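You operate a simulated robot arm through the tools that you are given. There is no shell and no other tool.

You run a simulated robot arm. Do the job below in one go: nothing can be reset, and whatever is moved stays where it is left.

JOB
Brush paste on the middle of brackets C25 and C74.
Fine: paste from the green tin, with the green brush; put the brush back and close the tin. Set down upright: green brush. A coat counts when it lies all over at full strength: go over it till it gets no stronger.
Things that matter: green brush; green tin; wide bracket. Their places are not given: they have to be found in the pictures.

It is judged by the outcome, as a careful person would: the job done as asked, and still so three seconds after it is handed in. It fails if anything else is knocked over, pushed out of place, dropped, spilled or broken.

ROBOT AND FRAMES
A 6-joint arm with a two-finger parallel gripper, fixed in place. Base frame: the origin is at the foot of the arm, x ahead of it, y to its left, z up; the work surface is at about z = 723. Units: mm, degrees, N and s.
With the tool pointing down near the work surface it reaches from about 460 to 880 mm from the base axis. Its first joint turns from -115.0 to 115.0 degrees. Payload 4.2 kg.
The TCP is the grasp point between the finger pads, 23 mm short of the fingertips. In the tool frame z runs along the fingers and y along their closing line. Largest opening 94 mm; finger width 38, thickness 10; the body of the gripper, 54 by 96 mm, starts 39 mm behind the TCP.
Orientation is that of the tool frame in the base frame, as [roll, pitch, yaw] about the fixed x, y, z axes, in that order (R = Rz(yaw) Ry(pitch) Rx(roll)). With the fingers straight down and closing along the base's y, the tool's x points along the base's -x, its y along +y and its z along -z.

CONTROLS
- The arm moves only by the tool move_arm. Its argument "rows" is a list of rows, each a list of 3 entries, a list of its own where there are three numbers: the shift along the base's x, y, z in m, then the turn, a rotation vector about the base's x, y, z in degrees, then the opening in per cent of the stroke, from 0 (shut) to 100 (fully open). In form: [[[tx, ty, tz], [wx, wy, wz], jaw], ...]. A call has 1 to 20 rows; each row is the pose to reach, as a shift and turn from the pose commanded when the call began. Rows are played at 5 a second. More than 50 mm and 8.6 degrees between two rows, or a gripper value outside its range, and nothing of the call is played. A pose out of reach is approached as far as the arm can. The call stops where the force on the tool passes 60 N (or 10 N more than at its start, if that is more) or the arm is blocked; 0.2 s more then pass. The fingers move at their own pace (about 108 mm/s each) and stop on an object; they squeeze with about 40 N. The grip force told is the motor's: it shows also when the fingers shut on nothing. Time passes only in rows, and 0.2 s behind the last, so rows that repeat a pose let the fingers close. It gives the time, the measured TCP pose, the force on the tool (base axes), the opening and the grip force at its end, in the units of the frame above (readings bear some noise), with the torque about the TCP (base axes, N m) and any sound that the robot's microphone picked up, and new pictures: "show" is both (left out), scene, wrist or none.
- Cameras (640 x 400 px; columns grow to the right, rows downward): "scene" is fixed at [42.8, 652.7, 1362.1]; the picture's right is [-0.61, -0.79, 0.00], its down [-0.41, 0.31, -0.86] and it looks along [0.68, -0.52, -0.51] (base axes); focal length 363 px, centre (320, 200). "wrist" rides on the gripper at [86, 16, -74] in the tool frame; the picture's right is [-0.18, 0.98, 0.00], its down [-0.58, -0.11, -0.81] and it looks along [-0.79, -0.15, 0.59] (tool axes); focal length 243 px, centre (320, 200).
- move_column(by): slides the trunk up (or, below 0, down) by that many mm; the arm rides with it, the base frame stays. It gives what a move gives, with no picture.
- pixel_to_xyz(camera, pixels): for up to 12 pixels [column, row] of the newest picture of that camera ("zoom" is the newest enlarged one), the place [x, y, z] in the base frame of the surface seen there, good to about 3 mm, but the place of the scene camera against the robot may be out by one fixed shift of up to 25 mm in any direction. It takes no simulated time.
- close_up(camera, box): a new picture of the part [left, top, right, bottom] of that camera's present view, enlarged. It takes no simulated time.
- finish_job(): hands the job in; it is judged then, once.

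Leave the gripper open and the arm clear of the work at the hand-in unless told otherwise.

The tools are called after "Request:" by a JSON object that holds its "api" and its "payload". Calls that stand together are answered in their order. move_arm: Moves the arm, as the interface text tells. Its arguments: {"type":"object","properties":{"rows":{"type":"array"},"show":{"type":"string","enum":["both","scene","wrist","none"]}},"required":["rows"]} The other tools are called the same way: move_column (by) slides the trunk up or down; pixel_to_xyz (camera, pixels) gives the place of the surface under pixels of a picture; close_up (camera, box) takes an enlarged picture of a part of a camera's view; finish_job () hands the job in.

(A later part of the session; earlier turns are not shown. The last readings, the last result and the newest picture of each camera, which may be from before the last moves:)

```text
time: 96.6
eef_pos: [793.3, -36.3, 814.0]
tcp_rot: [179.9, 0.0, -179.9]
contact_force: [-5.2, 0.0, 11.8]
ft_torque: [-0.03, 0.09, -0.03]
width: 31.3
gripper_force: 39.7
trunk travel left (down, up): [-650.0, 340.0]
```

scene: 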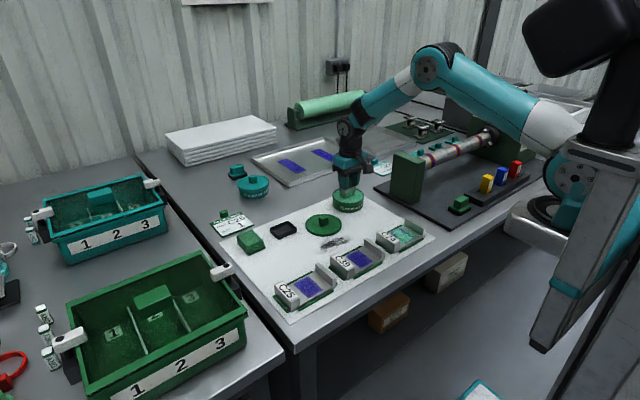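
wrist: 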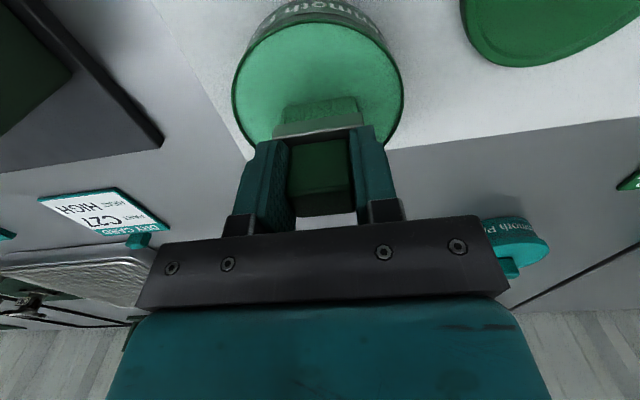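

The load is good at about 12 N. I'll lift and carry the brush to above C25, at (548, 275).

Request:
{"api": "move_arm", "payload": {"rows": [[[0, 0, 0.01], [0, 0, 0], 10], [[0, 0, 0.05], [0, 0, 0], 10], [[-0.02, 0.02, 0.075], [0, 0, 0], 10], [[-0.05, 0.055, 0.075], [0, 0, 0], 10], [[-0.08, 0.09, 0.075], [0, 0, 0], 10], [[-0.11, 0.125, 0.075], [0, 0, 0], 10], [[-0.14, 0.16, 0.075], [0, 0, 0], 10], [[-0.17, 0.2, 0.075], [0, 0, 0], 10], [[-0.2, 0.24, 0.07], [0, 0, 0], 10], [[-0.225, 0.275, 0.06], [0, 0, 0], 10], [[-0.24, 0.31, 0.04], [0, 0, 0], 10], [[-0.246, 0.327, 0.01], [0, 0, 0], 10], [[-0.246, 0.327, -0.01], [0, 0, 0], 10], [[-0.246, 0.327, -0.01], [0, 0, 0], 10]]}}

Request:
{"api": "close_up", "payload": {"camera": "wrist", "box": [200, 0, 440, 150]}}

Request:
{"api": "close_up", "payload": {"camera": "scene", "box": [265, 240, 355, 310]}}

```text
refused: row 9 steps farther than a row can; nothing moved
```

```text
2.67 times, centred on (320, 75) of wrist
```

zoom: 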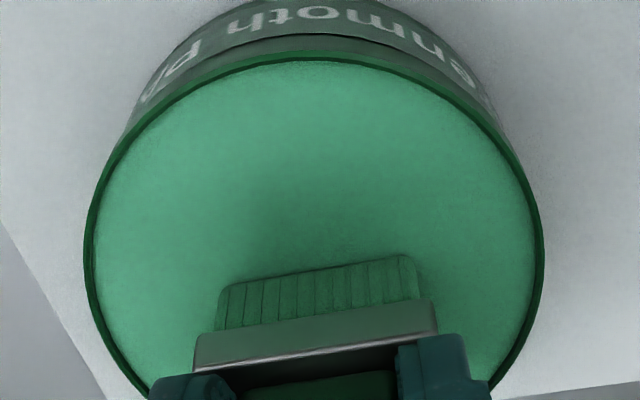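

```text
5.71 times, centred on (310, 275) of scene
```

zoom: 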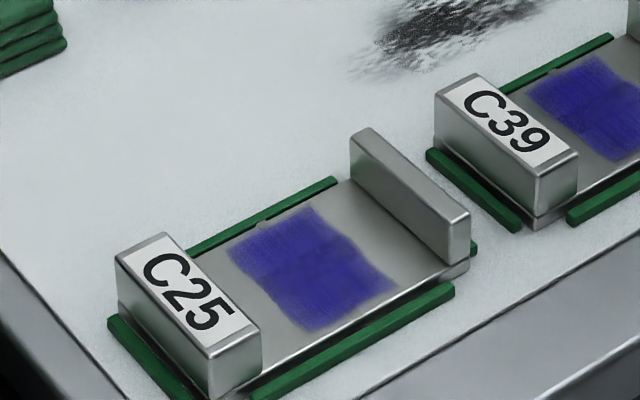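

One step was too long, so I'll split it finer.

Request:
{"api": "move_arm", "payload": {"rows": [[[0, 0, 0.01], [0, 0, 0], 10], [[0, 0, 0.05], [0, 0, 0], 10], [[-0.02, 0.02, 0.075], [0, 0, 0], 10], [[-0.045, 0.05, 0.075], [0, 0, 0], 10], [[-0.07, 0.08, 0.075], [0, 0, 0], 10], [[-0.095, 0.11, 0.075], [0, 0, 0], 10], [[-0.12, 0.14, 0.075], [0, 0, 0], 10], [[-0.145, 0.17, 0.075], [0, 0, 0], 10], [[-0.17, 0.2, 0.075], [0, 0, 0], 10], [[-0.19, 0.235, 0.07], [0, 0, 0], 10], [[-0.21, 0.27, 0.065], [0, 0, 0], 10], [[-0.228, 0.3, 0.045], [0, 0, 0], 10], [[-0.24, 0.325, 0.02], [0, 0, 0], 10], [[-0.246, 0.327, -0.01], [0, 0, 0], 10], [[-0.246, 0.327, -0.01], [0, 0, 0], 10]]}}

Request:
{"api": "close_up", "payload": {"camera": "wrist", "box": [200, 0, 440, 150]}}

Request:
{"api": "close_up", "payload": {"camera": "scene", "box": [265, 240, 355, 310]}}

```text
time: 99.8
eef_pos: [548.6, 287.0, 799.9]
tcp_rot: [179.9, 0.0, 180.0]
contact_force: [-0.9, -0.6, -0.5]
ft_torque: [-0.03, -0.01, 0.0]
width: 31.1
gripper_force: 40.0
trunk travel left (down, up): [-650.0, 340.0]
```

scene: 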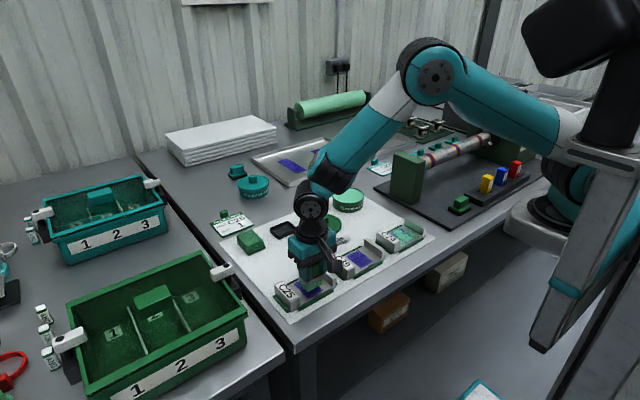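
wrist: 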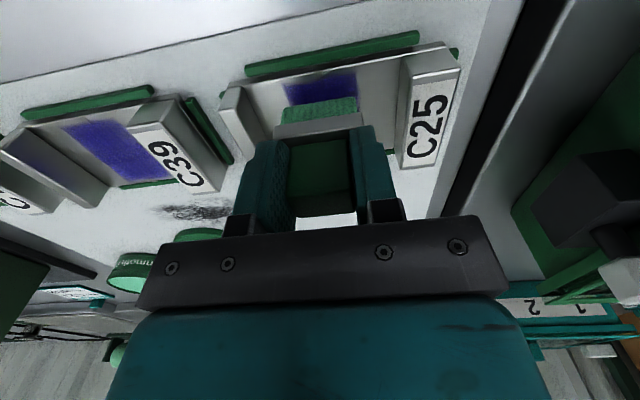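

```text
2.67 times, centred on (320, 75) of wrist
```

zoom: 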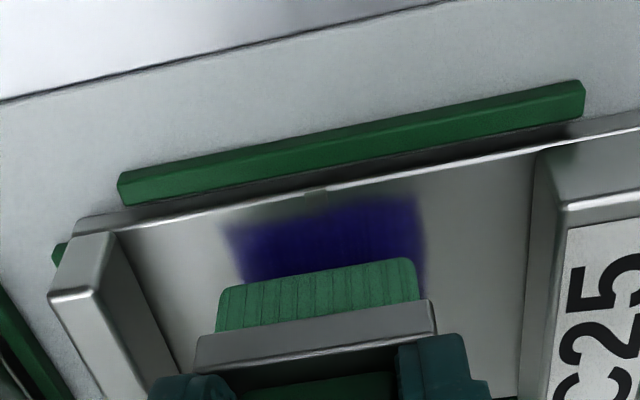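

```text
5.71 times, centred on (310, 275) of scene
```

zoom: 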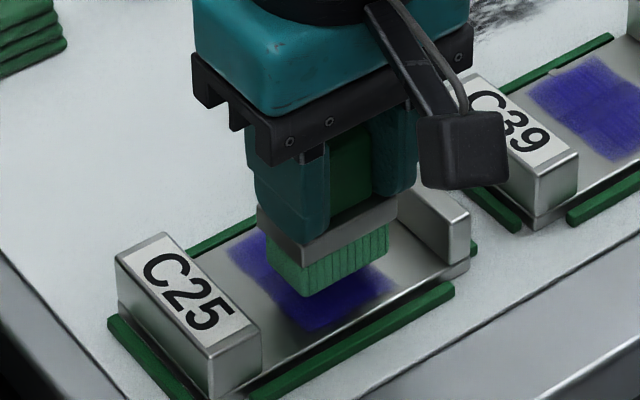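

The brush is well centred over C25's patch. I'll lower to light contact.

Request:
{"api": "move_arm", "payload": {"rows": [[[0, 0, -0.008], [0, 0, 0], 10], [[0, 0, -0.013], [0, 0, 0], 10], [[0, 0, -0.0145], [0, 0, 0], 10], [[0, 0, -0.0145], [0, 0, 0], 10]], "show": "none"}}

Request:
{"api": "move_arm", "payload": {"rows": [[[0, 0, -0.0006], [0, 0, 0], 10], [[0, 0, -0.0006], [0, 0, 0], 10]], "show": "none"}}

```text
time: 100.8
eef_pos: [548.9, 287.8, 787.0]
tcp_rot: [179.9, 0.1, -180.0]
contact_force: [0.6, -0.3, 5.9]
ft_torque: [-0.05, -0.16, -0.03]
width: 31.2
gripper_force: 39.7
trunk travel left (down, up): [-650.0, 340.0]
```

```text
time: 101.4
eef_pos: [547.5, 286.6, 787.8]
tcp_rot: [-179.9, 0.1, 179.9]
contact_force: [5.1, -6.7, 15.0]
ft_torque: [-0.26, -0.43, -0.05]
width: 31.1
gripper_force: 40.6
trunk travel left (down, up): [-650.0, 340.0]
```

Contact is 15 N. Now slow strokes over C25: the centre, then y≈276, then y≈300, then the centre again.

Request:
{"api": "move_arm", "payload": {"rows": [[[0.008, 0, 0.0002], [0, 0, 0], 10], [[0.016, 0, 0.0002], [0, 0, 0], 10], [[0.024, 0.001, 0.0002], [0, 0, 0], 10], [[0.032, 0.001, 0.0002], [0, 0, 0], 10], [[0.039, 0.001, 0.0002], [0, 0, 0], 10], [[0.039, -0.006, 0.0002], [0, 0, 0], 10], [[0.039, -0.011, 0.0002], [0, 0, 0], 10], [[0.032, -0.011, 0.0002], [0, 0, 0], 10], [[0.024, -0.012, 0.0002], [0, 0, 0], 10], [[0.016, -0.012, 0.0002], [0, 0, 0], 10], [[0.008, -0.012, 0.0002], [0, 0, 0], 10], [[-0.001, -0.012, 0.0002], [0, 0, 0], 10], [[-0.001, 0, 0.0002], [0, 0, 0], 10], [[-0.001, 0.012, 0.0002], [0, 0, 0], 10], [[0.008, 0.012, 0.0002], [0, 0, 0], 10], [[0.016, 0.012, 0.0002], [0, 0, 0], 10], [[0.024, 0.012, 0.0002], [0, 0, 0], 10], [[0.032, 0.012, 0.0002], [0, 0, 0], 10], [[0.039, 0.012, 0.0002], [0, 0, 0], 10], [[0.039, 0.012, 0.0002], [0, 0, 0], 10]]}}

Request:
{"api": "close_up", "payload": {"camera": "wrist", "box": [200, 0, 440, 150]}}

Request:
{"api": "close_up", "payload": {"camera": "scene", "box": [265, 240, 355, 310]}}

Request:
{"api": "close_up", "payload": {"camera": "scene", "box": [385, 215, 430, 250]}}

```text
time: 105.6
eef_pos: [585.0, 301.9, 788.2]
tcp_rot: [179.8, 0.2, -179.9]
contact_force: [-10.1, 1.8, 28.8]
ft_torque: [-0.03, 0.33, 0.0]
width: 31.2
gripper_force: 39.9
trunk travel left (down, up): [-650.0, 340.0]
```

scene: 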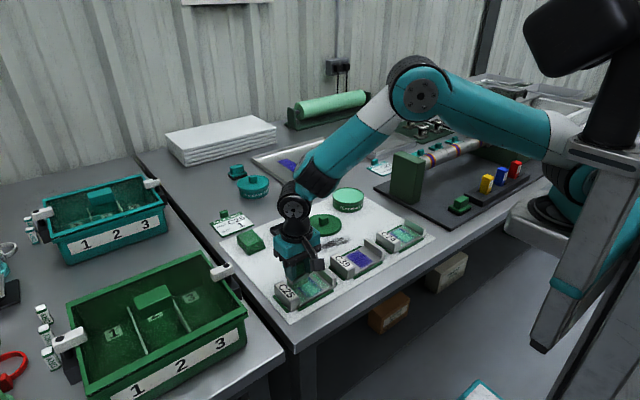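
wrist: 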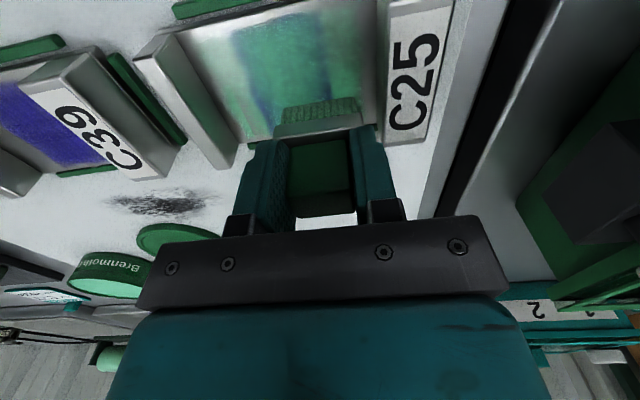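

```text
2.67 times, centred on (320, 75) of wrist
```

zoom: 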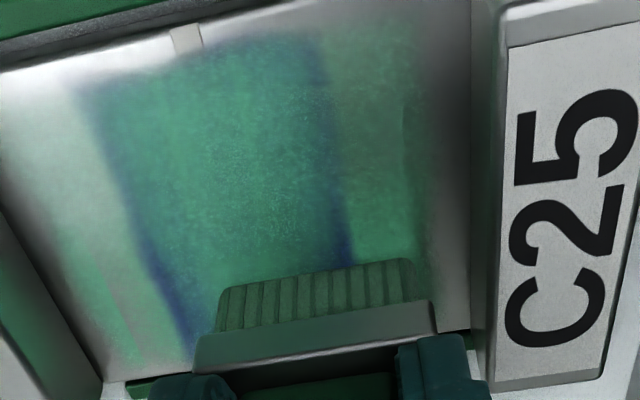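

```text
5.71 times, centred on (310, 275) of scene
```

zoom: 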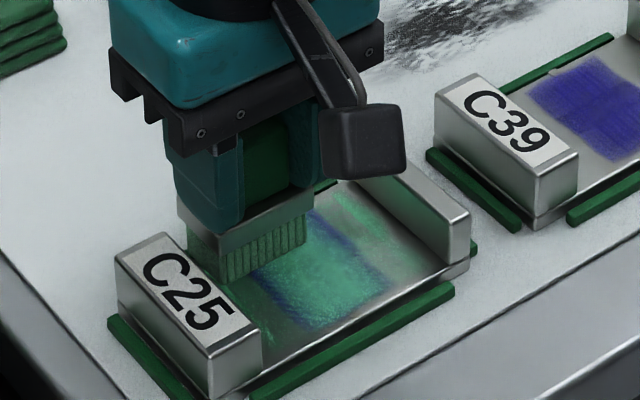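

```text
11.43 times, centred on (408, 232) of scene
```

zoom: 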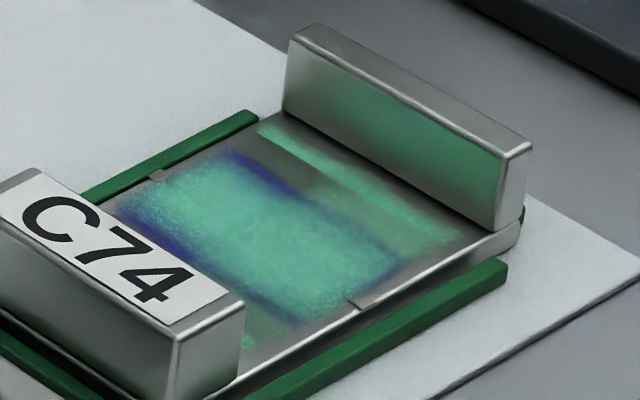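

C25 is about two thirds strength. I'll do another set with slightly less pressure: back at the centre, forward at y≈276, then back at y≈294.

Request:
{"api": "move_arm", "payload": {"rows": [[[0, -0.006, 0.0005], [0, 0, 0], 10], [[0, -0.012, 0.0005], [0, 0, 0], 10], [[-0.008, -0.012, 0.0005], [0, 0, 0], 10], [[-0.016, -0.012, 0.0005], [0, 0, 0], 10], [[-0.024, -0.012, 0.0005], [0, 0, 0], 10], [[-0.032, -0.012, 0.0005], [0, 0, 0], 10], [[-0.04, -0.012, 0.0005], [0, 0, 0], 10], [[-0.04, -0.024, 0.0005], [0, 0, 0], 10], [[-0.032, -0.024, 0.0005], [0, 0, 0], 10], [[-0.024, -0.023, 0.0005], [0, 0, 0], 10], [[-0.016, -0.023, 0.0005], [0, 0, 0], 10], [[-0.008, -0.023, 0.0005], [0, 0, 0], 10], [[0, -0.023, 0.0005], [0, 0, 0], 10], [[0, -0.012, 0.0005], [0, 0, 0], 10], [[0, -0.006, 0.0005], [0, 0, 0], 10], [[-0.01, -0.006, 0.0005], [0, 0, 0], 10], [[-0.02, -0.006, 0.0005], [0, 0, 0], 10], [[-0.03, -0.006, 0.0005], [0, 0, 0], 10], [[-0.04, -0.006, 0.0005], [0, 0, 0], 10]], "show": "none"}}

Request:
{"api": "move_arm", "payload": {"rows": [[[0, 0, 0.01], [0, 0, 0], 10], [[0, 0, 0.05], [0, 0, 0], 10], [[0, -0.03, 0.08], [0, 0, 0], 10], [[-0.015, -0.07, 0.1], [0, 0, 0], 10], [[-0.03, -0.11, 0.12], [0, 0, 0], 10], [[-0.045, -0.15, 0.14], [0, 0, 0], 10], [[-0.055, -0.19, 0.16], [0, 0, 0], 10], [[-0.055, -0.21, 0.168], [0, 0, 0], 10], [[-0.055, -0.21, 0.168], [0, 0, 0], 10]]}}

Request:
{"api": "close_up", "payload": {"camera": "wrist", "box": [440, 0, 600, 110]}}

Request:
{"api": "close_up", "payload": {"camera": "scene", "box": [265, 240, 355, 310]}}

```text
time: 109.6
eef_pos: [547.1, 294.8, 787.6]
tcp_rot: [-179.9, 0.1, -179.9]
contact_force: [1.0, -0.3, 0.2]
ft_torque: [-0.02, 0.02, -0.03]
width: 31.2
gripper_force: 40.4
trunk travel left (down, up): [-650.0, 340.0]
```

```text
time: 111.6
eef_pos: [492.6, 86.5, 957.0]
tcp_rot: [180.0, 0.1, -179.9]
contact_force: [1.3, -0.1, -0.2]
ft_torque: [-0.02, 0.0, -0.03]
width: 30.8
gripper_force: 40.1
trunk travel left (down, up): [-650.0, 340.0]
```

scene: 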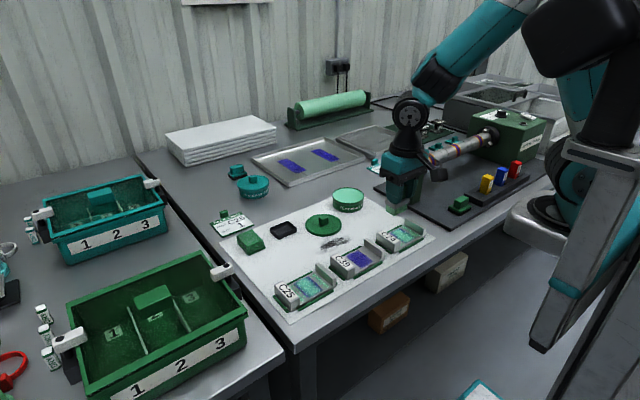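
wrist: 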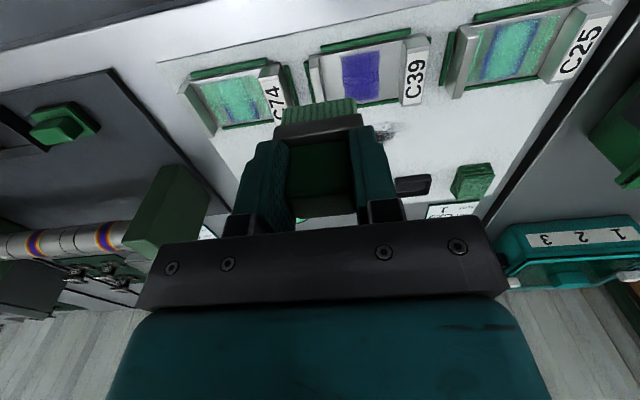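

```text
3.64 times, centred on (520, 55) of wrist
```

zoom: 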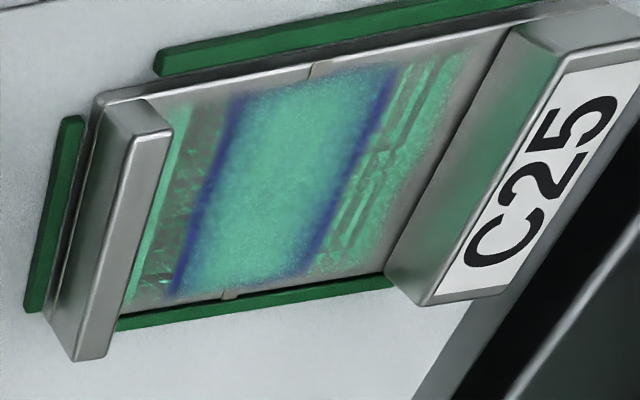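

```text
5.71 times, centred on (310, 275) of scene
```

zoom: 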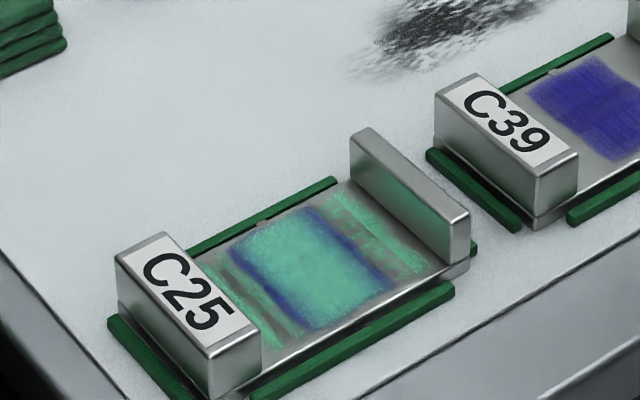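

Same pattern as on C74, and slightly weaker still. I'll measure how far the coat layer spans on C25.

Request:
{"api": "pixel_to_xyz", "payload": {"camera": "wrist", "pixels": [[471, 32], [463, 75], [507, 17], [494, 70]]}}

Request:
{"api": "close_up", "payload": {"camera": "wrist", "box": [455, 5, 565, 90]}}

Request:
{"api": "close_up", "payload": {"camera": "wrist", "box": [180, 60, 290, 140]}}

```text
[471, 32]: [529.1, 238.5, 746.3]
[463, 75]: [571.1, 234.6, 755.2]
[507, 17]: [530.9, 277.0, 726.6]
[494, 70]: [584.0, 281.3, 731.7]
```

```text
4.71 times, centred on (510, 48) of wrist
```

zoom: 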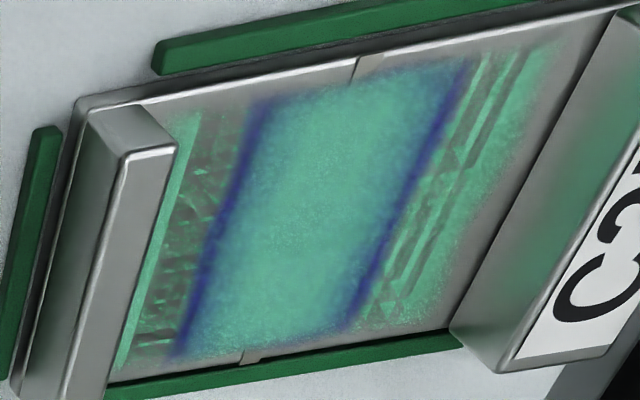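

```text
5.00 times, centred on (235, 100) of wrist
```

zoom: 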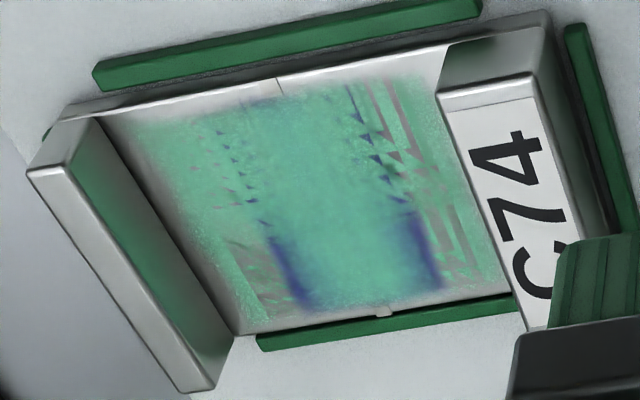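

Request:
{"api": "close_up", "payload": {"camera": "wrist", "box": [455, 5, 565, 90]}}

Request:
{"api": "pixel_to_xyz", "payload": {"camera": "zoom", "pixels": [[195, 125], [125, 360], [545, 60], [440, 310], [250, 110], [460, 70], [180, 350], [345, 325], [90, 110], [110, 390], [455, 325], [610, 40]]}}

```text
4.71 times, centred on (510, 48) of wrist
```

zoom: 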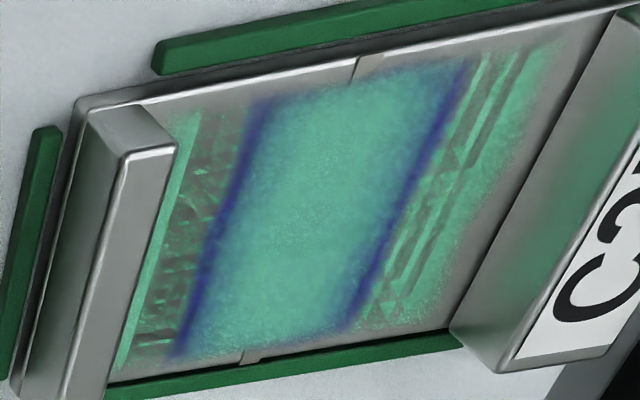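

```text
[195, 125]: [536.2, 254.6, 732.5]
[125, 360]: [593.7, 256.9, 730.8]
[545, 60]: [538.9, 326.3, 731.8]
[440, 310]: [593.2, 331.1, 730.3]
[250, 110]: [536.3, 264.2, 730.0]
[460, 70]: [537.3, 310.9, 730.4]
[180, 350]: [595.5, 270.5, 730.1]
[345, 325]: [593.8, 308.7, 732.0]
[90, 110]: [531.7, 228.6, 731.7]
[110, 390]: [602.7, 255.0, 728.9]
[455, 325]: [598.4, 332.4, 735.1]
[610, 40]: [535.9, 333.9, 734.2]
```

The coat layer on C25 spans y≈254–328, wider than the blue patch. I'll reload and do another full set covering that width. First the tin again.

Request:
{"api": "move_arm", "payload": {"rows": [[[0.04, -0.025, -0.01], [0, 0, 0], 10], [[0.08, -0.05, -0.02], [0, 0, 0], 10], [[0.12, -0.07, -0.03], [0, 0, 0], 10], [[0.16, -0.09, -0.04], [0, 0, 0], 10], [[0.2, -0.105, -0.05], [0, 0, 0], 10], [[0.24, -0.115, -0.055], [0, 0, 0], 10], [[0.28, -0.123, -0.06], [0, 0, 0], 10], [[0.302, -0.123, -0.08], [0, 0, 0], 10], [[0.302, -0.123, -0.11], [0, 0, 0], 10], [[0.302, -0.123, -0.135], [0, 0, 0], 10], [[0.302, -0.123, -0.142], [0, 0, 0], 10], [[0.302, -0.123, -0.1442], [0, 0, 0], 10], [[0.305, -0.123, -0.1442], [0, 0, 0], 10], [[0.299, -0.123, -0.1442], [0, 0, 0], 10], [[0.302, -0.123, -0.1442], [0, 0, 0], 10]], "show": "wrist"}}

```text
time: 114.8
eef_pos: [791.8, -38.1, 813.1]
tcp_rot: [-179.9, 0.0, -180.0]
contact_force: [-7.0, -1.0, 15.6]
ft_torque: [-0.01, 0.12, -0.06]
width: 31.3
gripper_force: 39.9
trunk travel left (down, up): [-650.0, 340.0]
```

wrist: 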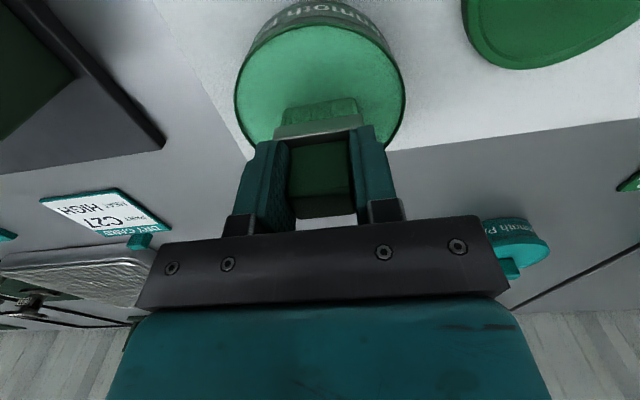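

The brush is loaded. I'll carry it to above C25 at y≈276.

Request:
{"api": "move_arm", "payload": {"rows": [[[0, 0, 0.01], [0, 0, 0], 10], [[0, 0, 0.05], [0, 0, 0], 10], [[-0.02, 0.02, 0.075], [0, 0, 0], 10], [[-0.045, 0.05, 0.075], [0, 0, 0], 10], [[-0.07, 0.08, 0.075], [0, 0, 0], 10], [[-0.095, 0.11, 0.075], [0, 0, 0], 10], [[-0.12, 0.14, 0.075], [0, 0, 0], 10], [[-0.145, 0.17, 0.075], [0, 0, 0], 10], [[-0.17, 0.2, 0.075], [0, 0, 0], 10], [[-0.19, 0.235, 0.07], [0, 0, 0], 10], [[-0.21, 0.27, 0.065], [0, 0, 0], 10], [[-0.228, 0.3, 0.045], [0, 0, 0], 10], [[-0.243, 0.315, 0.015], [0, 0, 0], 10], [[-0.247, 0.315, -0.015], [0, 0, 0], 10], [[-0.247, 0.315, -0.023], [0, 0, 0], 10], [[-0.247, 0.315, -0.0243], [0, 0, 0], 10], [[-0.247, 0.315, -0.0243], [0, 0, 0], 10]]}}

```text
time: 118.4
eef_pos: [545.7, 275.9, 788.6]
tcp_rot: [-179.9, 0.0, -179.9]
contact_force: [0.7, 0.8, -0.6]
ft_torque: [0.03, -0.01, 0.02]
width: 30.9
gripper_force: 40.0
trunk travel left (down, up): [-650.0, 340.0]
```

scene: 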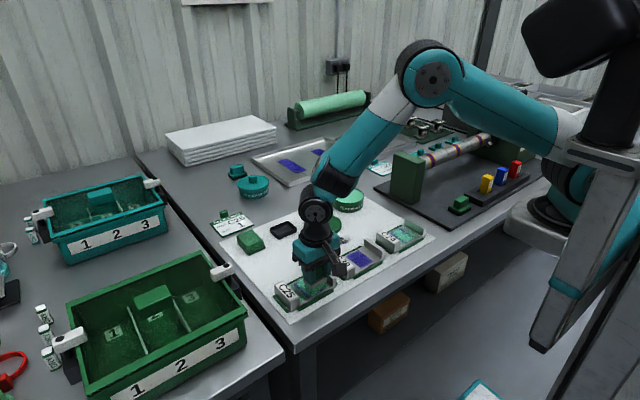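
wrist: 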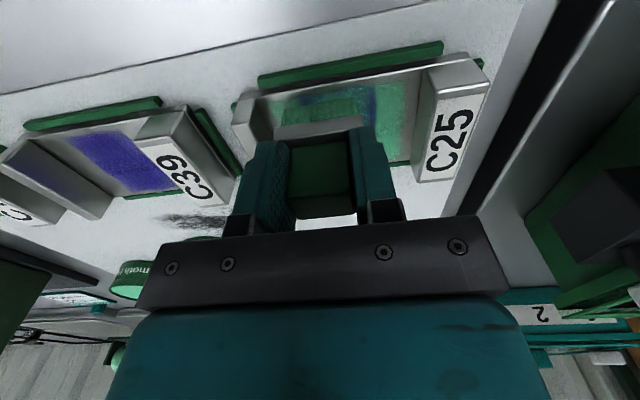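

Request:
{"api": "move_arm", "payload": {"rows": [[[0, 0, -0.0006], [0, 0, 0], 10], [[0, 0, -0.0006], [0, 0, 0], 10]], "show": "none"}}

Request:
{"api": "move_arm", "payload": {"rows": [[[0, 0, -0.0006], [0, 0, 0], 10], [[0, 0, -0.0006], [0, 0, 0], 10]], "show": "none"}}

```text
time: 119.0
eef_pos: [546.3, 276.6, 787.4]
tcp_rot: [180.0, 0.0, -179.9]
contact_force: [0.5, 0.5, -0.6]
ft_torque: [0.03, 0.02, 0.01]
width: 31.1
gripper_force: 39.6
trunk travel left (down, up): [-650.0, 340.0]
```

```text
time: 119.6
eef_pos: [546.2, 276.8, 788.1]
tcp_rot: [180.0, 0.0, -180.0]
contact_force: [-0.9, -1.0, 2.7]
ft_torque: [-0.05, -0.03, 0.0]
width: 31.0
gripper_force: 40.0
trunk travel left (down, up): [-650.0, 340.0]
```

Contact starts at about 3 N. I'll add 0.7 mm and make the full set: forward at y≈276, back at 288, forward at 303, back at 291.

Request:
{"api": "move_arm", "payload": {"rows": [[[0, 0, -0.0007], [0, 0, 0], 10], [[0.008, 0, -0.0007], [0, 0, 0], 10], [[0.016, 0, -0.0007], [0, 0, 0], 10], [[0.024, 0.001, -0.0007], [0, 0, 0], 10], [[0.032, 0.001, -0.0007], [0, 0, 0], 10], [[0.04, 0.001, -0.0007], [0, 0, 0], 10], [[0.04, 0.012, -0.0007], [0, 0, 0], 10], [[0.03, 0.012, -0.0007], [0, 0, 0], 10], [[0.02, 0.012, -0.0007], [0, 0, 0], 10], [[0.01, 0.012, -0.0007], [0, 0, 0], 10], [[0, 0.012, -0.0007], [0, 0, 0], 10], [[0, 0.026, -0.0007], [0, 0, 0], 10], [[0.01, 0.027, -0.0007], [0, 0, 0], 10], [[0.02, 0.027, -0.0007], [0, 0, 0], 10], [[0.03, 0.027, -0.0007], [0, 0, 0], 10], [[0.04, 0.027, -0.0007], [0, 0, 0], 10], [[0.04, 0.015, -0.0007], [0, 0, 0], 10], [[0.027, 0.015, -0.0007], [0, 0, 0], 10], [[0.013, 0.015, -0.0007], [0, 0, 0], 10], [[0, 0.015, -0.0007], [0, 0, 0], 10]]}}

Request:
{"api": "close_up", "payload": {"camera": "wrist", "box": [200, 0, 440, 150]}}

Request:
{"api": "close_up", "payload": {"camera": "scene", "box": [265, 240, 355, 310]}}

```text
time: 123.8
eef_pos: [546.5, 292.3, 786.9]
tcp_rot: [179.8, 0.3, 179.9]
contact_force: [16.1, -2.0, 40.1]
ft_torque: [-0.26, -1.14, 0.01]
width: 30.9
gripper_force: 39.6
trunk travel left (down, up): [-650.0, 340.0]
```

scene: 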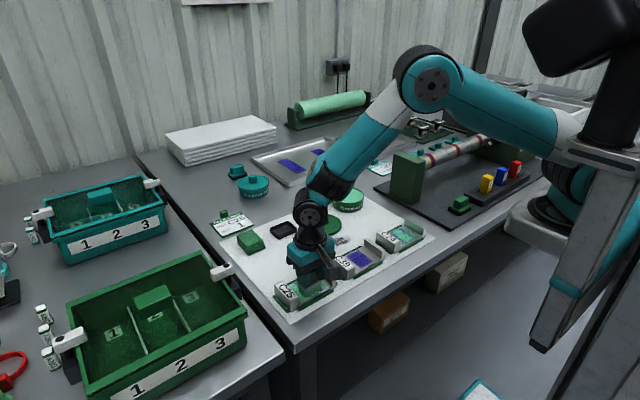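
wrist: 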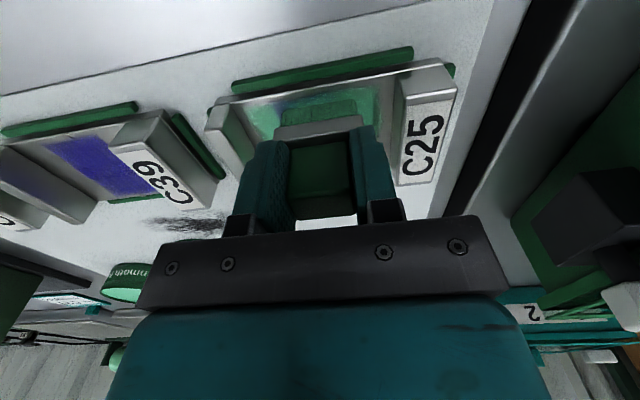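

```text
2.67 times, centred on (320, 75) of wrist
```

zoom: 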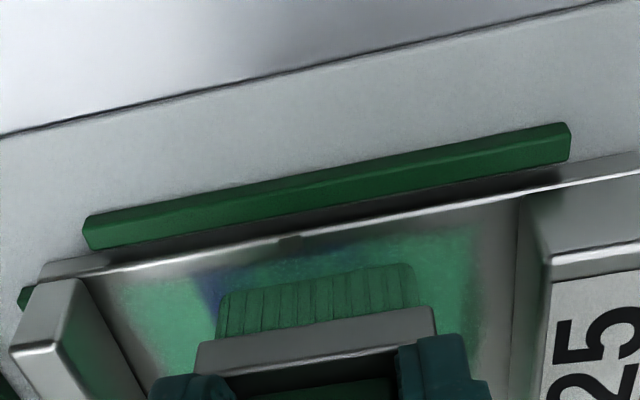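

```text
5.71 times, centred on (310, 275) of scene
```

zoom: 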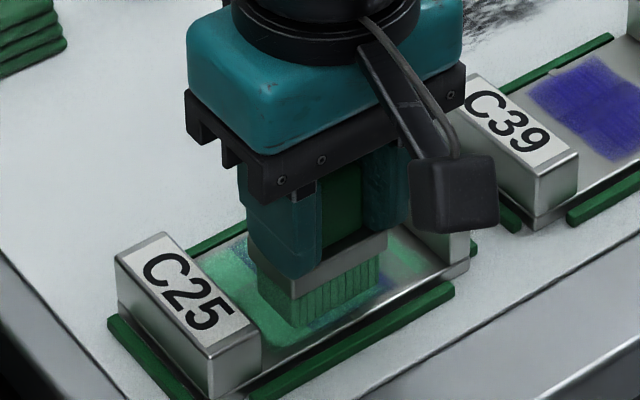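

The force rose to 40 N, more than I want. I'll lift and check the coat from the viewpoint.

Request:
{"api": "move_arm", "payload": {"rows": [[[0, 0, 0.01], [0, 0, 0], 10], [[0, 0, 0.05], [0, 0, 0], 10], [[0, -0.03, 0.08], [0, 0, 0], 10], [[-0.015, -0.07, 0.1], [0, 0, 0], 10], [[-0.03, -0.11, 0.12], [0, 0, 0], 10], [[-0.045, -0.15, 0.14], [0, 0, 0], 10], [[-0.055, -0.19, 0.16], [0, 0, 0], 10], [[-0.055, -0.207, 0.17], [0, 0, 0], 10], [[-0.055, -0.207, 0.17], [0, 0, 0], 10]]}}

Request:
{"api": "close_up", "payload": {"camera": "wrist", "box": [455, 5, 565, 90]}}

Request:
{"api": "close_up", "payload": {"camera": "scene", "box": [265, 240, 355, 310]}}

Request:
{"api": "close_up", "payload": {"camera": "wrist", "box": [220, 60, 420, 190]}}

```text
time: 125.8
eef_pos: [490.2, 82.6, 954.5]
tcp_rot: [-179.9, 0.0, -179.9]
contact_force: [0.0, 0.3, 0.2]
ft_torque: [0.04, 0.02, -0.01]
width: 31.1
gripper_force: 40.4
trunk travel left (down, up): [-650.0, 340.0]
```

scene: 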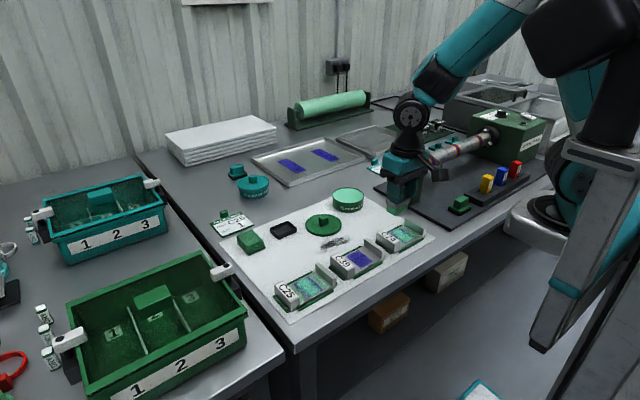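
wrist: 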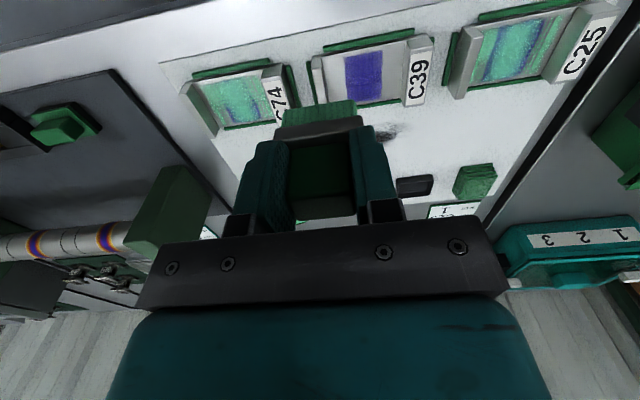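

```text
4.71 times, centred on (510, 48) of wrist
```

zoom: 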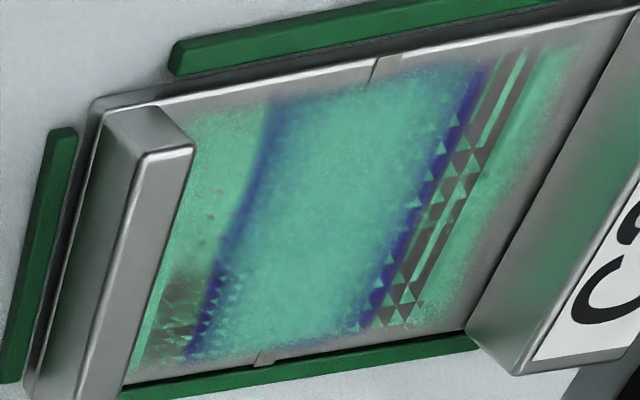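

```text
5.71 times, centred on (310, 275) of scene
```

zoom: 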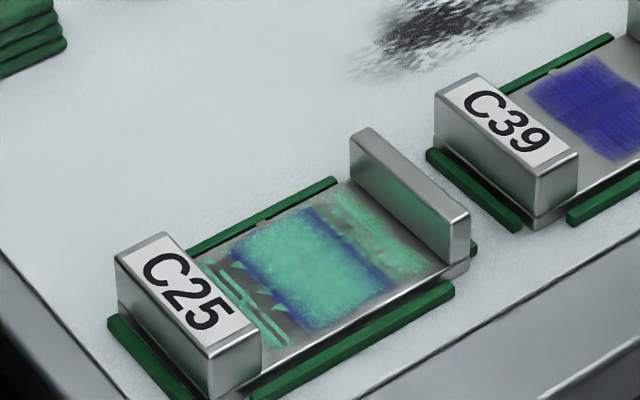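

```text
3.08 times, centred on (320, 125) of wrist
```

zoom: 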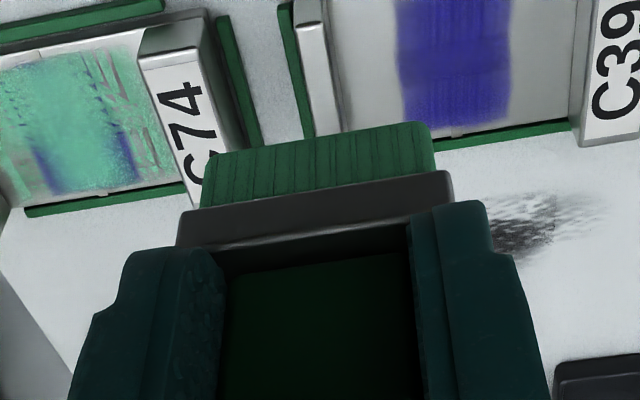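

C25 now shows the same mint strength as C74. I'll do one more light confirming set on C25 to be sure it gets no stronger.

Request:
{"api": "move_arm", "payload": {"rows": [[[0.005, 0.035, -0.02], [0, 0, 0], 10], [[0.015, 0.075, -0.035], [0, 0, 0], 10], [[0.03, 0.115, -0.05], [0, 0, 0], 10], [[0.045, 0.155, -0.065], [0, 0, 0], 10], [[0.055, 0.19, -0.09], [0, 0, 0], 10], [[0.055, 0.192, -0.13], [0, 0, 0], 10], [[0.055, 0.192, -0.16], [0, 0, 0], 10], [[0.055, 0.192, -0.168], [0, 0, 0], 10], [[0.055, 0.192, -0.1695], [0, 0, 0], 10], [[0.055, 0.192, -0.1695], [0, 0, 0], 10]], "show": "none"}}

Request:
{"api": "move_arm", "payload": {"rows": [[[0, 0, -0.0007], [0, 0, 0], 10], [[0, 0, -0.0007], [0, 0, 0], 10]], "show": "none"}}

```text
time: 128.0
eef_pos: [547.1, 274.2, 787.2]
tcp_rot: [179.8, 0.2, 179.9]
contact_force: [-2.5, -6.7, 26.5]
ft_torque: [-0.34, -0.09, -0.02]
width: 31.2
gripper_force: 40.1
trunk travel left (down, up): [-650.0, 340.0]
```

```text
time: 128.6
eef_pos: [545.9, 273.4, 786.9]
tcp_rot: [179.9, 0.1, -180.0]
contact_force: [-2.2, -11.4, 36.5]
ft_torque: [-0.4, -0.16, -0.1]
width: 31.1
gripper_force: 40.5
trunk travel left (down, up): [-650.0, 340.0]
```

The contact is firmer here at 36 N, so I'll ease off by about 2 mm and stroke lightly.

Request:
{"api": "move_arm", "payload": {"rows": [[[0, 0, 0.002], [0, 0, 0], 10], [[0.001, 0.001, 0.002], [0, 0, 0], 10]], "show": "none"}}

```text
time: 129.2
eef_pos: [546.6, 276.6, 785.9]
tcp_rot: [179.9, -0.1, -179.9]
contact_force: [-2.1, -6.5, 13.4]
ft_torque: [-0.18, -0.09, -0.08]
width: 31.1
gripper_force: 39.8
trunk travel left (down, up): [-650.0, 340.0]
```

At 13 N the pressure is good. I'll run the confirming set.

Request:
{"api": "move_arm", "payload": {"rows": [[[0.008, 0, 0], [0, 0, 0], 10], [[0.016, 0, 0], [0, 0, 0], 10], [[0.024, 0.001, 0], [0, 0, 0], 10], [[0.032, 0.001, 0], [0, 0, 0], 10], [[0.039, 0.001, 0], [0, 0, 0], 10], [[0.039, 0.012, 0], [0, 0, 0], 10], [[0.03, 0.012, 0], [0, 0, 0], 10], [[0.02, 0.012, 0], [0, 0, 0], 10], [[0.01, 0.012, 0], [0, 0, 0], 10], [[-0.001, 0.012, 0], [0, 0, 0], 10], [[-0.001, 0.026, 0], [0, 0, 0], 10], [[0.01, 0.027, 0], [0, 0, 0], 10], [[0.02, 0.027, 0], [0, 0, 0], 10], [[0.03, 0.027, 0], [0, 0, 0], 10], [[0.039, 0.027, 0], [0, 0, 0], 10], [[0.039, 0.015, 0], [0, 0, 0], 10], [[0.027, 0.015, 0], [0, 0, 0], 10], [[0.013, 0.015, 0], [0, 0, 0], 10], [[-0.001, 0.015, 0], [0, 0, 0], 10]], "show": "none"}}

Request:
{"api": "move_arm", "payload": {"rows": [[[0, 0, 0.01], [0, 0, 0], 10], [[0, 0, 0.05], [0, 0, 0], 10], [[0, -0.03, 0.08], [0, 0, 0], 10], [[-0.015, -0.07, 0.1], [0, 0, 0], 10], [[-0.03, -0.11, 0.12], [0, 0, 0], 10], [[-0.045, -0.15, 0.14], [0, 0, 0], 10], [[-0.055, -0.19, 0.16], [0, 0, 0], 10], [[-0.055, -0.207, 0.168], [0, 0, 0], 10], [[-0.055, -0.207, 0.168], [0, 0, 0], 10]]}}

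Request:
{"api": "close_up", "payload": {"camera": "wrist", "box": [455, 5, 565, 90]}}

Request:
{"api": "close_up", "payload": {"camera": "scene", "box": [265, 240, 355, 310]}}

Request:
{"api": "close_up", "payload": {"camera": "wrist", "box": [180, 60, 290, 140]}}

```text
time: 133.2
eef_pos: [546.5, 293.0, 787.4]
tcp_rot: [-180.0, 0.1, -179.9]
contact_force: [-0.1, 0.6, 0.2]
ft_torque: [-0.02, 0.04, 0.01]
width: 30.8
gripper_force: 40.1
trunk travel left (down, up): [-650.0, 340.0]
```

```text
time: 135.2
eef_pos: [492.6, 80.7, 952.4]
tcp_rot: [-179.9, 0.0, -179.9]
contact_force: [0.1, -0.3, -0.1]
ft_torque: [-0.02, 0.02, 0.0]
width: 31.2
gripper_force: 40.1
trunk travel left (down, up): [-650.0, 340.0]
```

scene: 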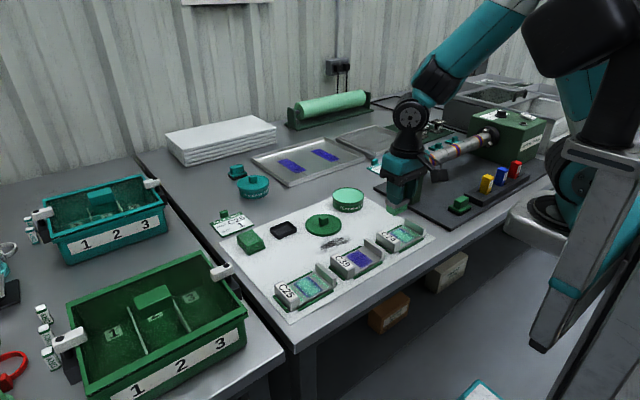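
wrist: 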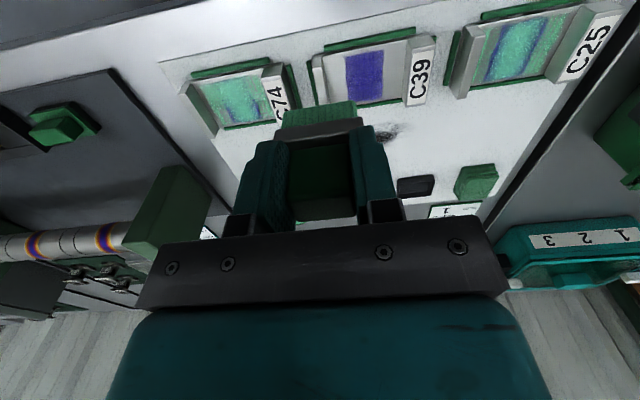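

```text
4.71 times, centred on (510, 48) of wrist
```

zoom: 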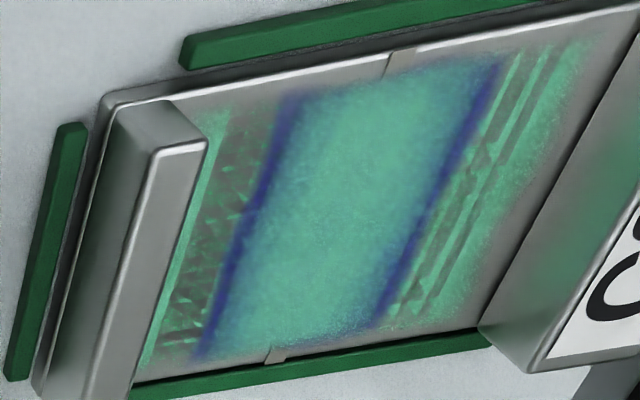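

```text
5.71 times, centred on (310, 275) of scene
```

zoom: 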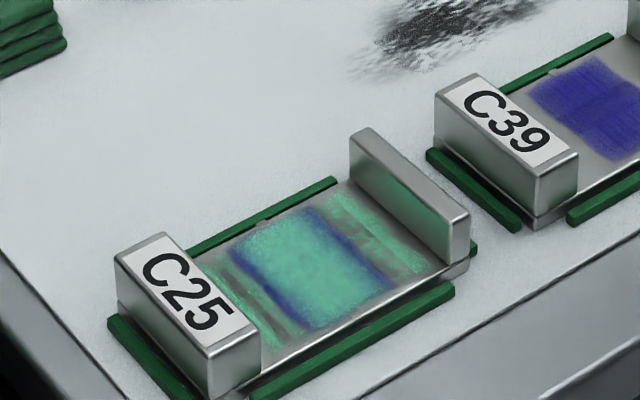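

```text
5.00 times, centred on (235, 100) of wrist
```

zoom: 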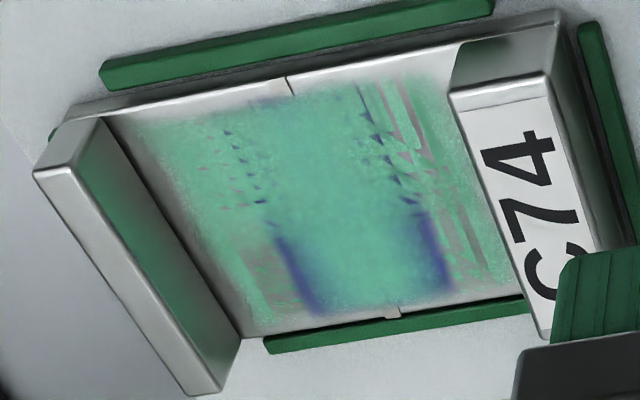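

The picture is unchanged, but part of that last set rode without contact. For certainty I'll reload once more and repeat a properly touching set on C25.

Request:
{"api": "move_arm", "payload": {"rows": [[[0.04, -0.025, -0.01], [0, 0, 0], 10], [[0.08, -0.05, -0.02], [0, 0, 0], 10], [[0.12, -0.07, -0.03], [0, 0, 0], 10], [[0.16, -0.09, -0.04], [0, 0, 0], 10], [[0.2, -0.105, -0.05], [0, 0, 0], 10], [[0.24, -0.115, -0.055], [0, 0, 0], 10], [[0.28, -0.124, -0.06], [0, 0, 0], 10], [[0.302, -0.124, -0.08], [0, 0, 0], 10], [[0.302, -0.124, -0.11], [0, 0, 0], 10], [[0.302, -0.124, -0.135], [0, 0, 0], 10], [[0.302, -0.124, -0.142], [0, 0, 0], 10], [[0.302, -0.124, -0.1444], [0, 0, 0], 10], [[0.305, -0.124, -0.1444], [0, 0, 0], 10], [[0.299, -0.124, -0.1444], [0, 0, 0], 10], [[0.302, -0.124, -0.1444], [0, 0, 0], 10]], "show": "wrist"}}

```text
time: 138.4
eef_pos: [794.0, -38.0, 812.3]
tcp_rot: [-179.9, -0.1, -179.9]
contact_force: [-2.7, 0.1, 6.3]
ft_torque: [0.02, 0.0, -0.01]
width: 31.0
gripper_force: 39.8
trunk travel left (down, up): [-650.0, 340.0]
```

wrist: 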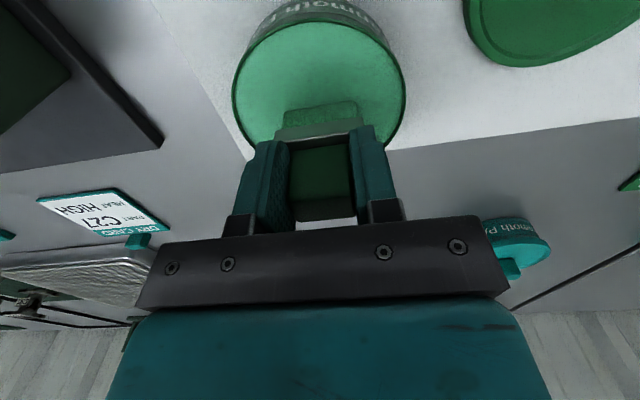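

Loaded at 6 N. Back to C25's centre, then I'll probe for contact.

Request:
{"api": "move_arm", "payload": {"rows": [[[0, 0, 0.01], [0, 0, 0], 10], [[0, 0, 0.05], [0, 0, 0], 10], [[-0.02, 0.02, 0.075], [0, 0, 0], 10], [[-0.045, 0.05, 0.075], [0, 0, 0], 10], [[-0.07, 0.08, 0.075], [0, 0, 0], 10], [[-0.095, 0.11, 0.075], [0, 0, 0], 10], [[-0.12, 0.14, 0.075], [0, 0, 0], 10], [[-0.145, 0.17, 0.075], [0, 0, 0], 10], [[-0.17, 0.2, 0.075], [0, 0, 0], 10], [[-0.19, 0.235, 0.07], [0, 0, 0], 10], [[-0.21, 0.27, 0.065], [0, 0, 0], 10], [[-0.228, 0.3, 0.045], [0, 0, 0], 10], [[-0.243, 0.325, 0.018], [0, 0, 0], 10], [[-0.247, 0.328, -0.012], [0, 0, 0], 10], [[-0.247, 0.328, -0.023], [0, 0, 0], 10], [[-0.247, 0.328, -0.0245], [0, 0, 0], 10], [[-0.247, 0.328, -0.0245], [0, 0, 0], 10]], "show": "none"}}

Request:
{"api": "move_arm", "payload": {"rows": [[[0, 0, -0.0006], [0, 0, 0], 10], [[0, 0, -0.0006], [0, 0, 0], 10]], "show": "none"}}

Request:
{"api": "move_arm", "payload": {"rows": [[[0, 0, -0.0006], [0, 0, 0], 10], [[0, 0, -0.0006], [0, 0, 0], 10]], "show": "none"}}

```text
time: 142.0
eef_pos: [546.3, 288.7, 789.5]
tcp_rot: [179.9, 0.0, 180.0]
contact_force: [-0.5, 0.3, -1.0]
ft_torque: [-0.02, -0.02, 0.0]
width: 31.2
gripper_force: 39.9
trunk travel left (down, up): [-650.0, 340.0]
```

```text
time: 142.6
eef_pos: [546.2, 289.2, 787.1]
tcp_rot: [180.0, 0.0, -180.0]
contact_force: [0.0, -0.1, -0.7]
ft_torque: [-0.02, -0.01, 0.05]
width: 31.1
gripper_force: 40.5
trunk travel left (down, up): [-650.0, 340.0]
```

```text
time: 143.2
eef_pos: [545.1, 289.4, 785.6]
tcp_rot: [-180.0, 0.1, 179.9]
contact_force: [0.3, 0.1, 1.2]
ft_torque: [-0.01, 0.01, -0.01]
width: 31.0
gripper_force: 40.0
trunk travel left (down, up): [-650.0, 340.0]
```

Contact is just starting. I'll run a full set 1 mm lower: centre, y≈277, y≈303, centre.

Request:
{"api": "move_arm", "payload": {"rows": [[[0, 0, -0.001], [0, 0, 0], 10], [[0.01, 0, -0.001], [0, 0, 0], 10], [[0.02, 0, -0.001], [0, 0, 0], 10], [[0.03, 0.001, -0.001], [0, 0, 0], 10], [[0.04, 0.001, -0.001], [0, 0, 0], 10], [[0.04, -0.011, -0.001], [0, 0, 0], 10], [[0.03, -0.011, -0.001], [0, 0, 0], 10], [[0.02, -0.012, -0.001], [0, 0, 0], 10], [[0.01, -0.012, -0.001], [0, 0, 0], 10], [[0, -0.012, -0.001], [0, 0, 0], 10], [[0, 0.002, -0.001], [0, 0, 0], 10]], "show": "none"}}

Request:
{"api": "move_arm", "payload": {"rows": [[[0, 0.012, 0], [0, 0, 0], 10], [[0.01, 0.012, 0], [0, 0, 0], 10], [[0.02, 0.012, 0], [0, 0, 0], 10], [[0.03, 0.013, 0], [0, 0, 0], 10], [[0.04, 0.013, 0], [0, 0, 0], 10], [[0.04, 0, 0], [0, 0, 0], 10], [[0.03, 0, 0], [0, 0, 0], 10], [[0.02, 0, 0], [0, 0, 0], 10], [[0.01, 0, 0], [0, 0, 0], 10], [[0, 0, 0], [0, 0, 0], 10]], "show": "none"}}

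Request:
{"api": "move_arm", "payload": {"rows": [[[0, 0, 0.01], [0, 0, 0], 10], [[0, 0, 0.05], [0, 0, 0], 10], [[0, -0.03, 0.08], [0, 0, 0], 10], [[-0.015, -0.07, 0.1], [0, 0, 0], 10], [[-0.03, -0.11, 0.12], [0, 0, 0], 10], [[-0.045, -0.15, 0.14], [0, 0, 0], 10], [[-0.055, -0.19, 0.16], [0, 0, 0], 10], [[-0.055, -0.207, 0.171], [0, 0, 0], 10], [[-0.055, -0.207, 0.171], [0, 0, 0], 10]]}}

Request:
{"api": "close_up", "payload": {"camera": "wrist", "box": [455, 5, 565, 90]}}

Request:
{"api": "close_up", "payload": {"camera": "scene", "box": [265, 240, 355, 310]}}

Request:
{"api": "close_up", "payload": {"camera": "scene", "box": [265, 200, 435, 310]}}

```text
time: 145.6
eef_pos: [545.7, 290.9, 786.3]
tcp_rot: [-179.9, -0.2, -180.0]
contact_force: [0.0, -11.4, 25.6]
ft_torque: [-0.42, -0.36, -0.12]
width: 31.1
gripper_force: 39.6
trunk travel left (down, up): [-650.0, 340.0]
```

```text
time: 147.8
eef_pos: [547.5, 289.8, 786.3]
tcp_rot: [179.9, 0.1, -179.9]
contact_force: [8.3, -0.7, 19.3]
ft_torque: [-0.12, -0.66, -0.01]
width: 31.2
gripper_force: 39.6
trunk travel left (down, up): [-650.0, 340.0]
```

```text
time: 149.8
eef_pos: [490.2, 84.0, 956.5]
tcp_rot: [-179.9, 0.0, -179.9]
contact_force: [0.0, -0.5, -1.2]
ft_torque: [-0.03, 0.02, -0.01]
width: 31.2
gripper_force: 39.9
trunk travel left (down, up): [-650.0, 340.0]
```

scene: 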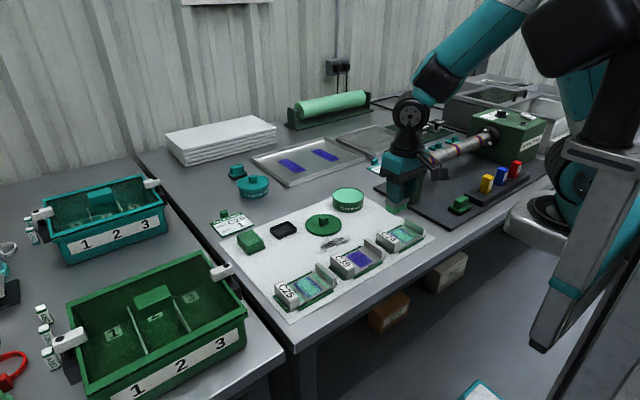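
wrist: 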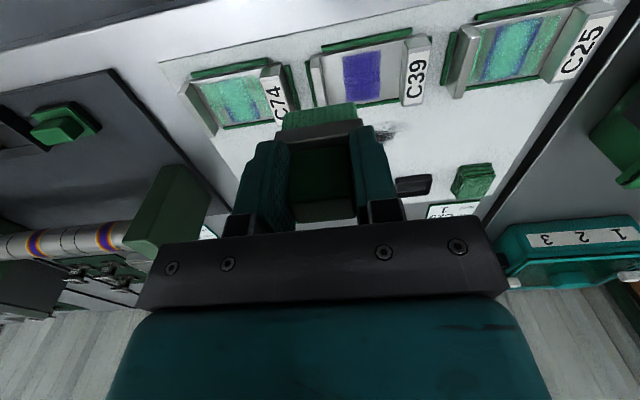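

```text
4.71 times, centred on (510, 48) of wrist
```

zoom: 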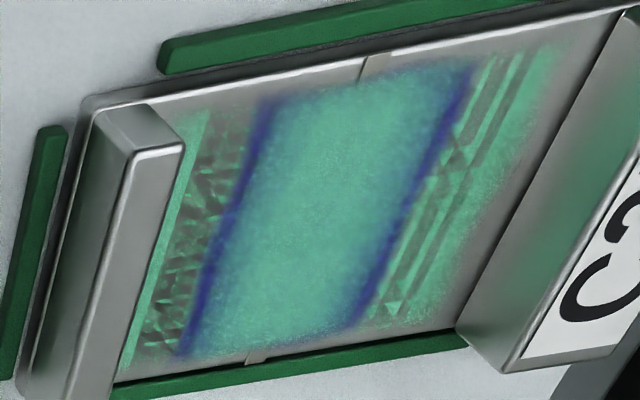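

```text
5.71 times, centred on (310, 275) of scene
```

zoom: 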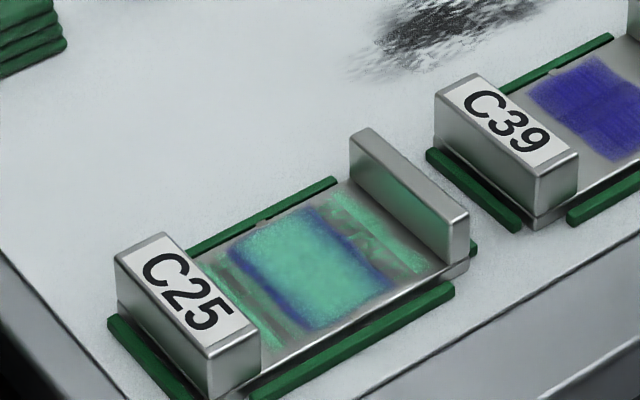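

```text
3.64 times, centred on (350, 255) of scene
```

zoom: 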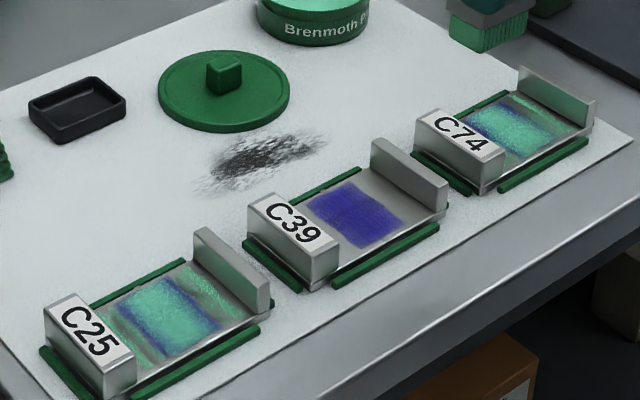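

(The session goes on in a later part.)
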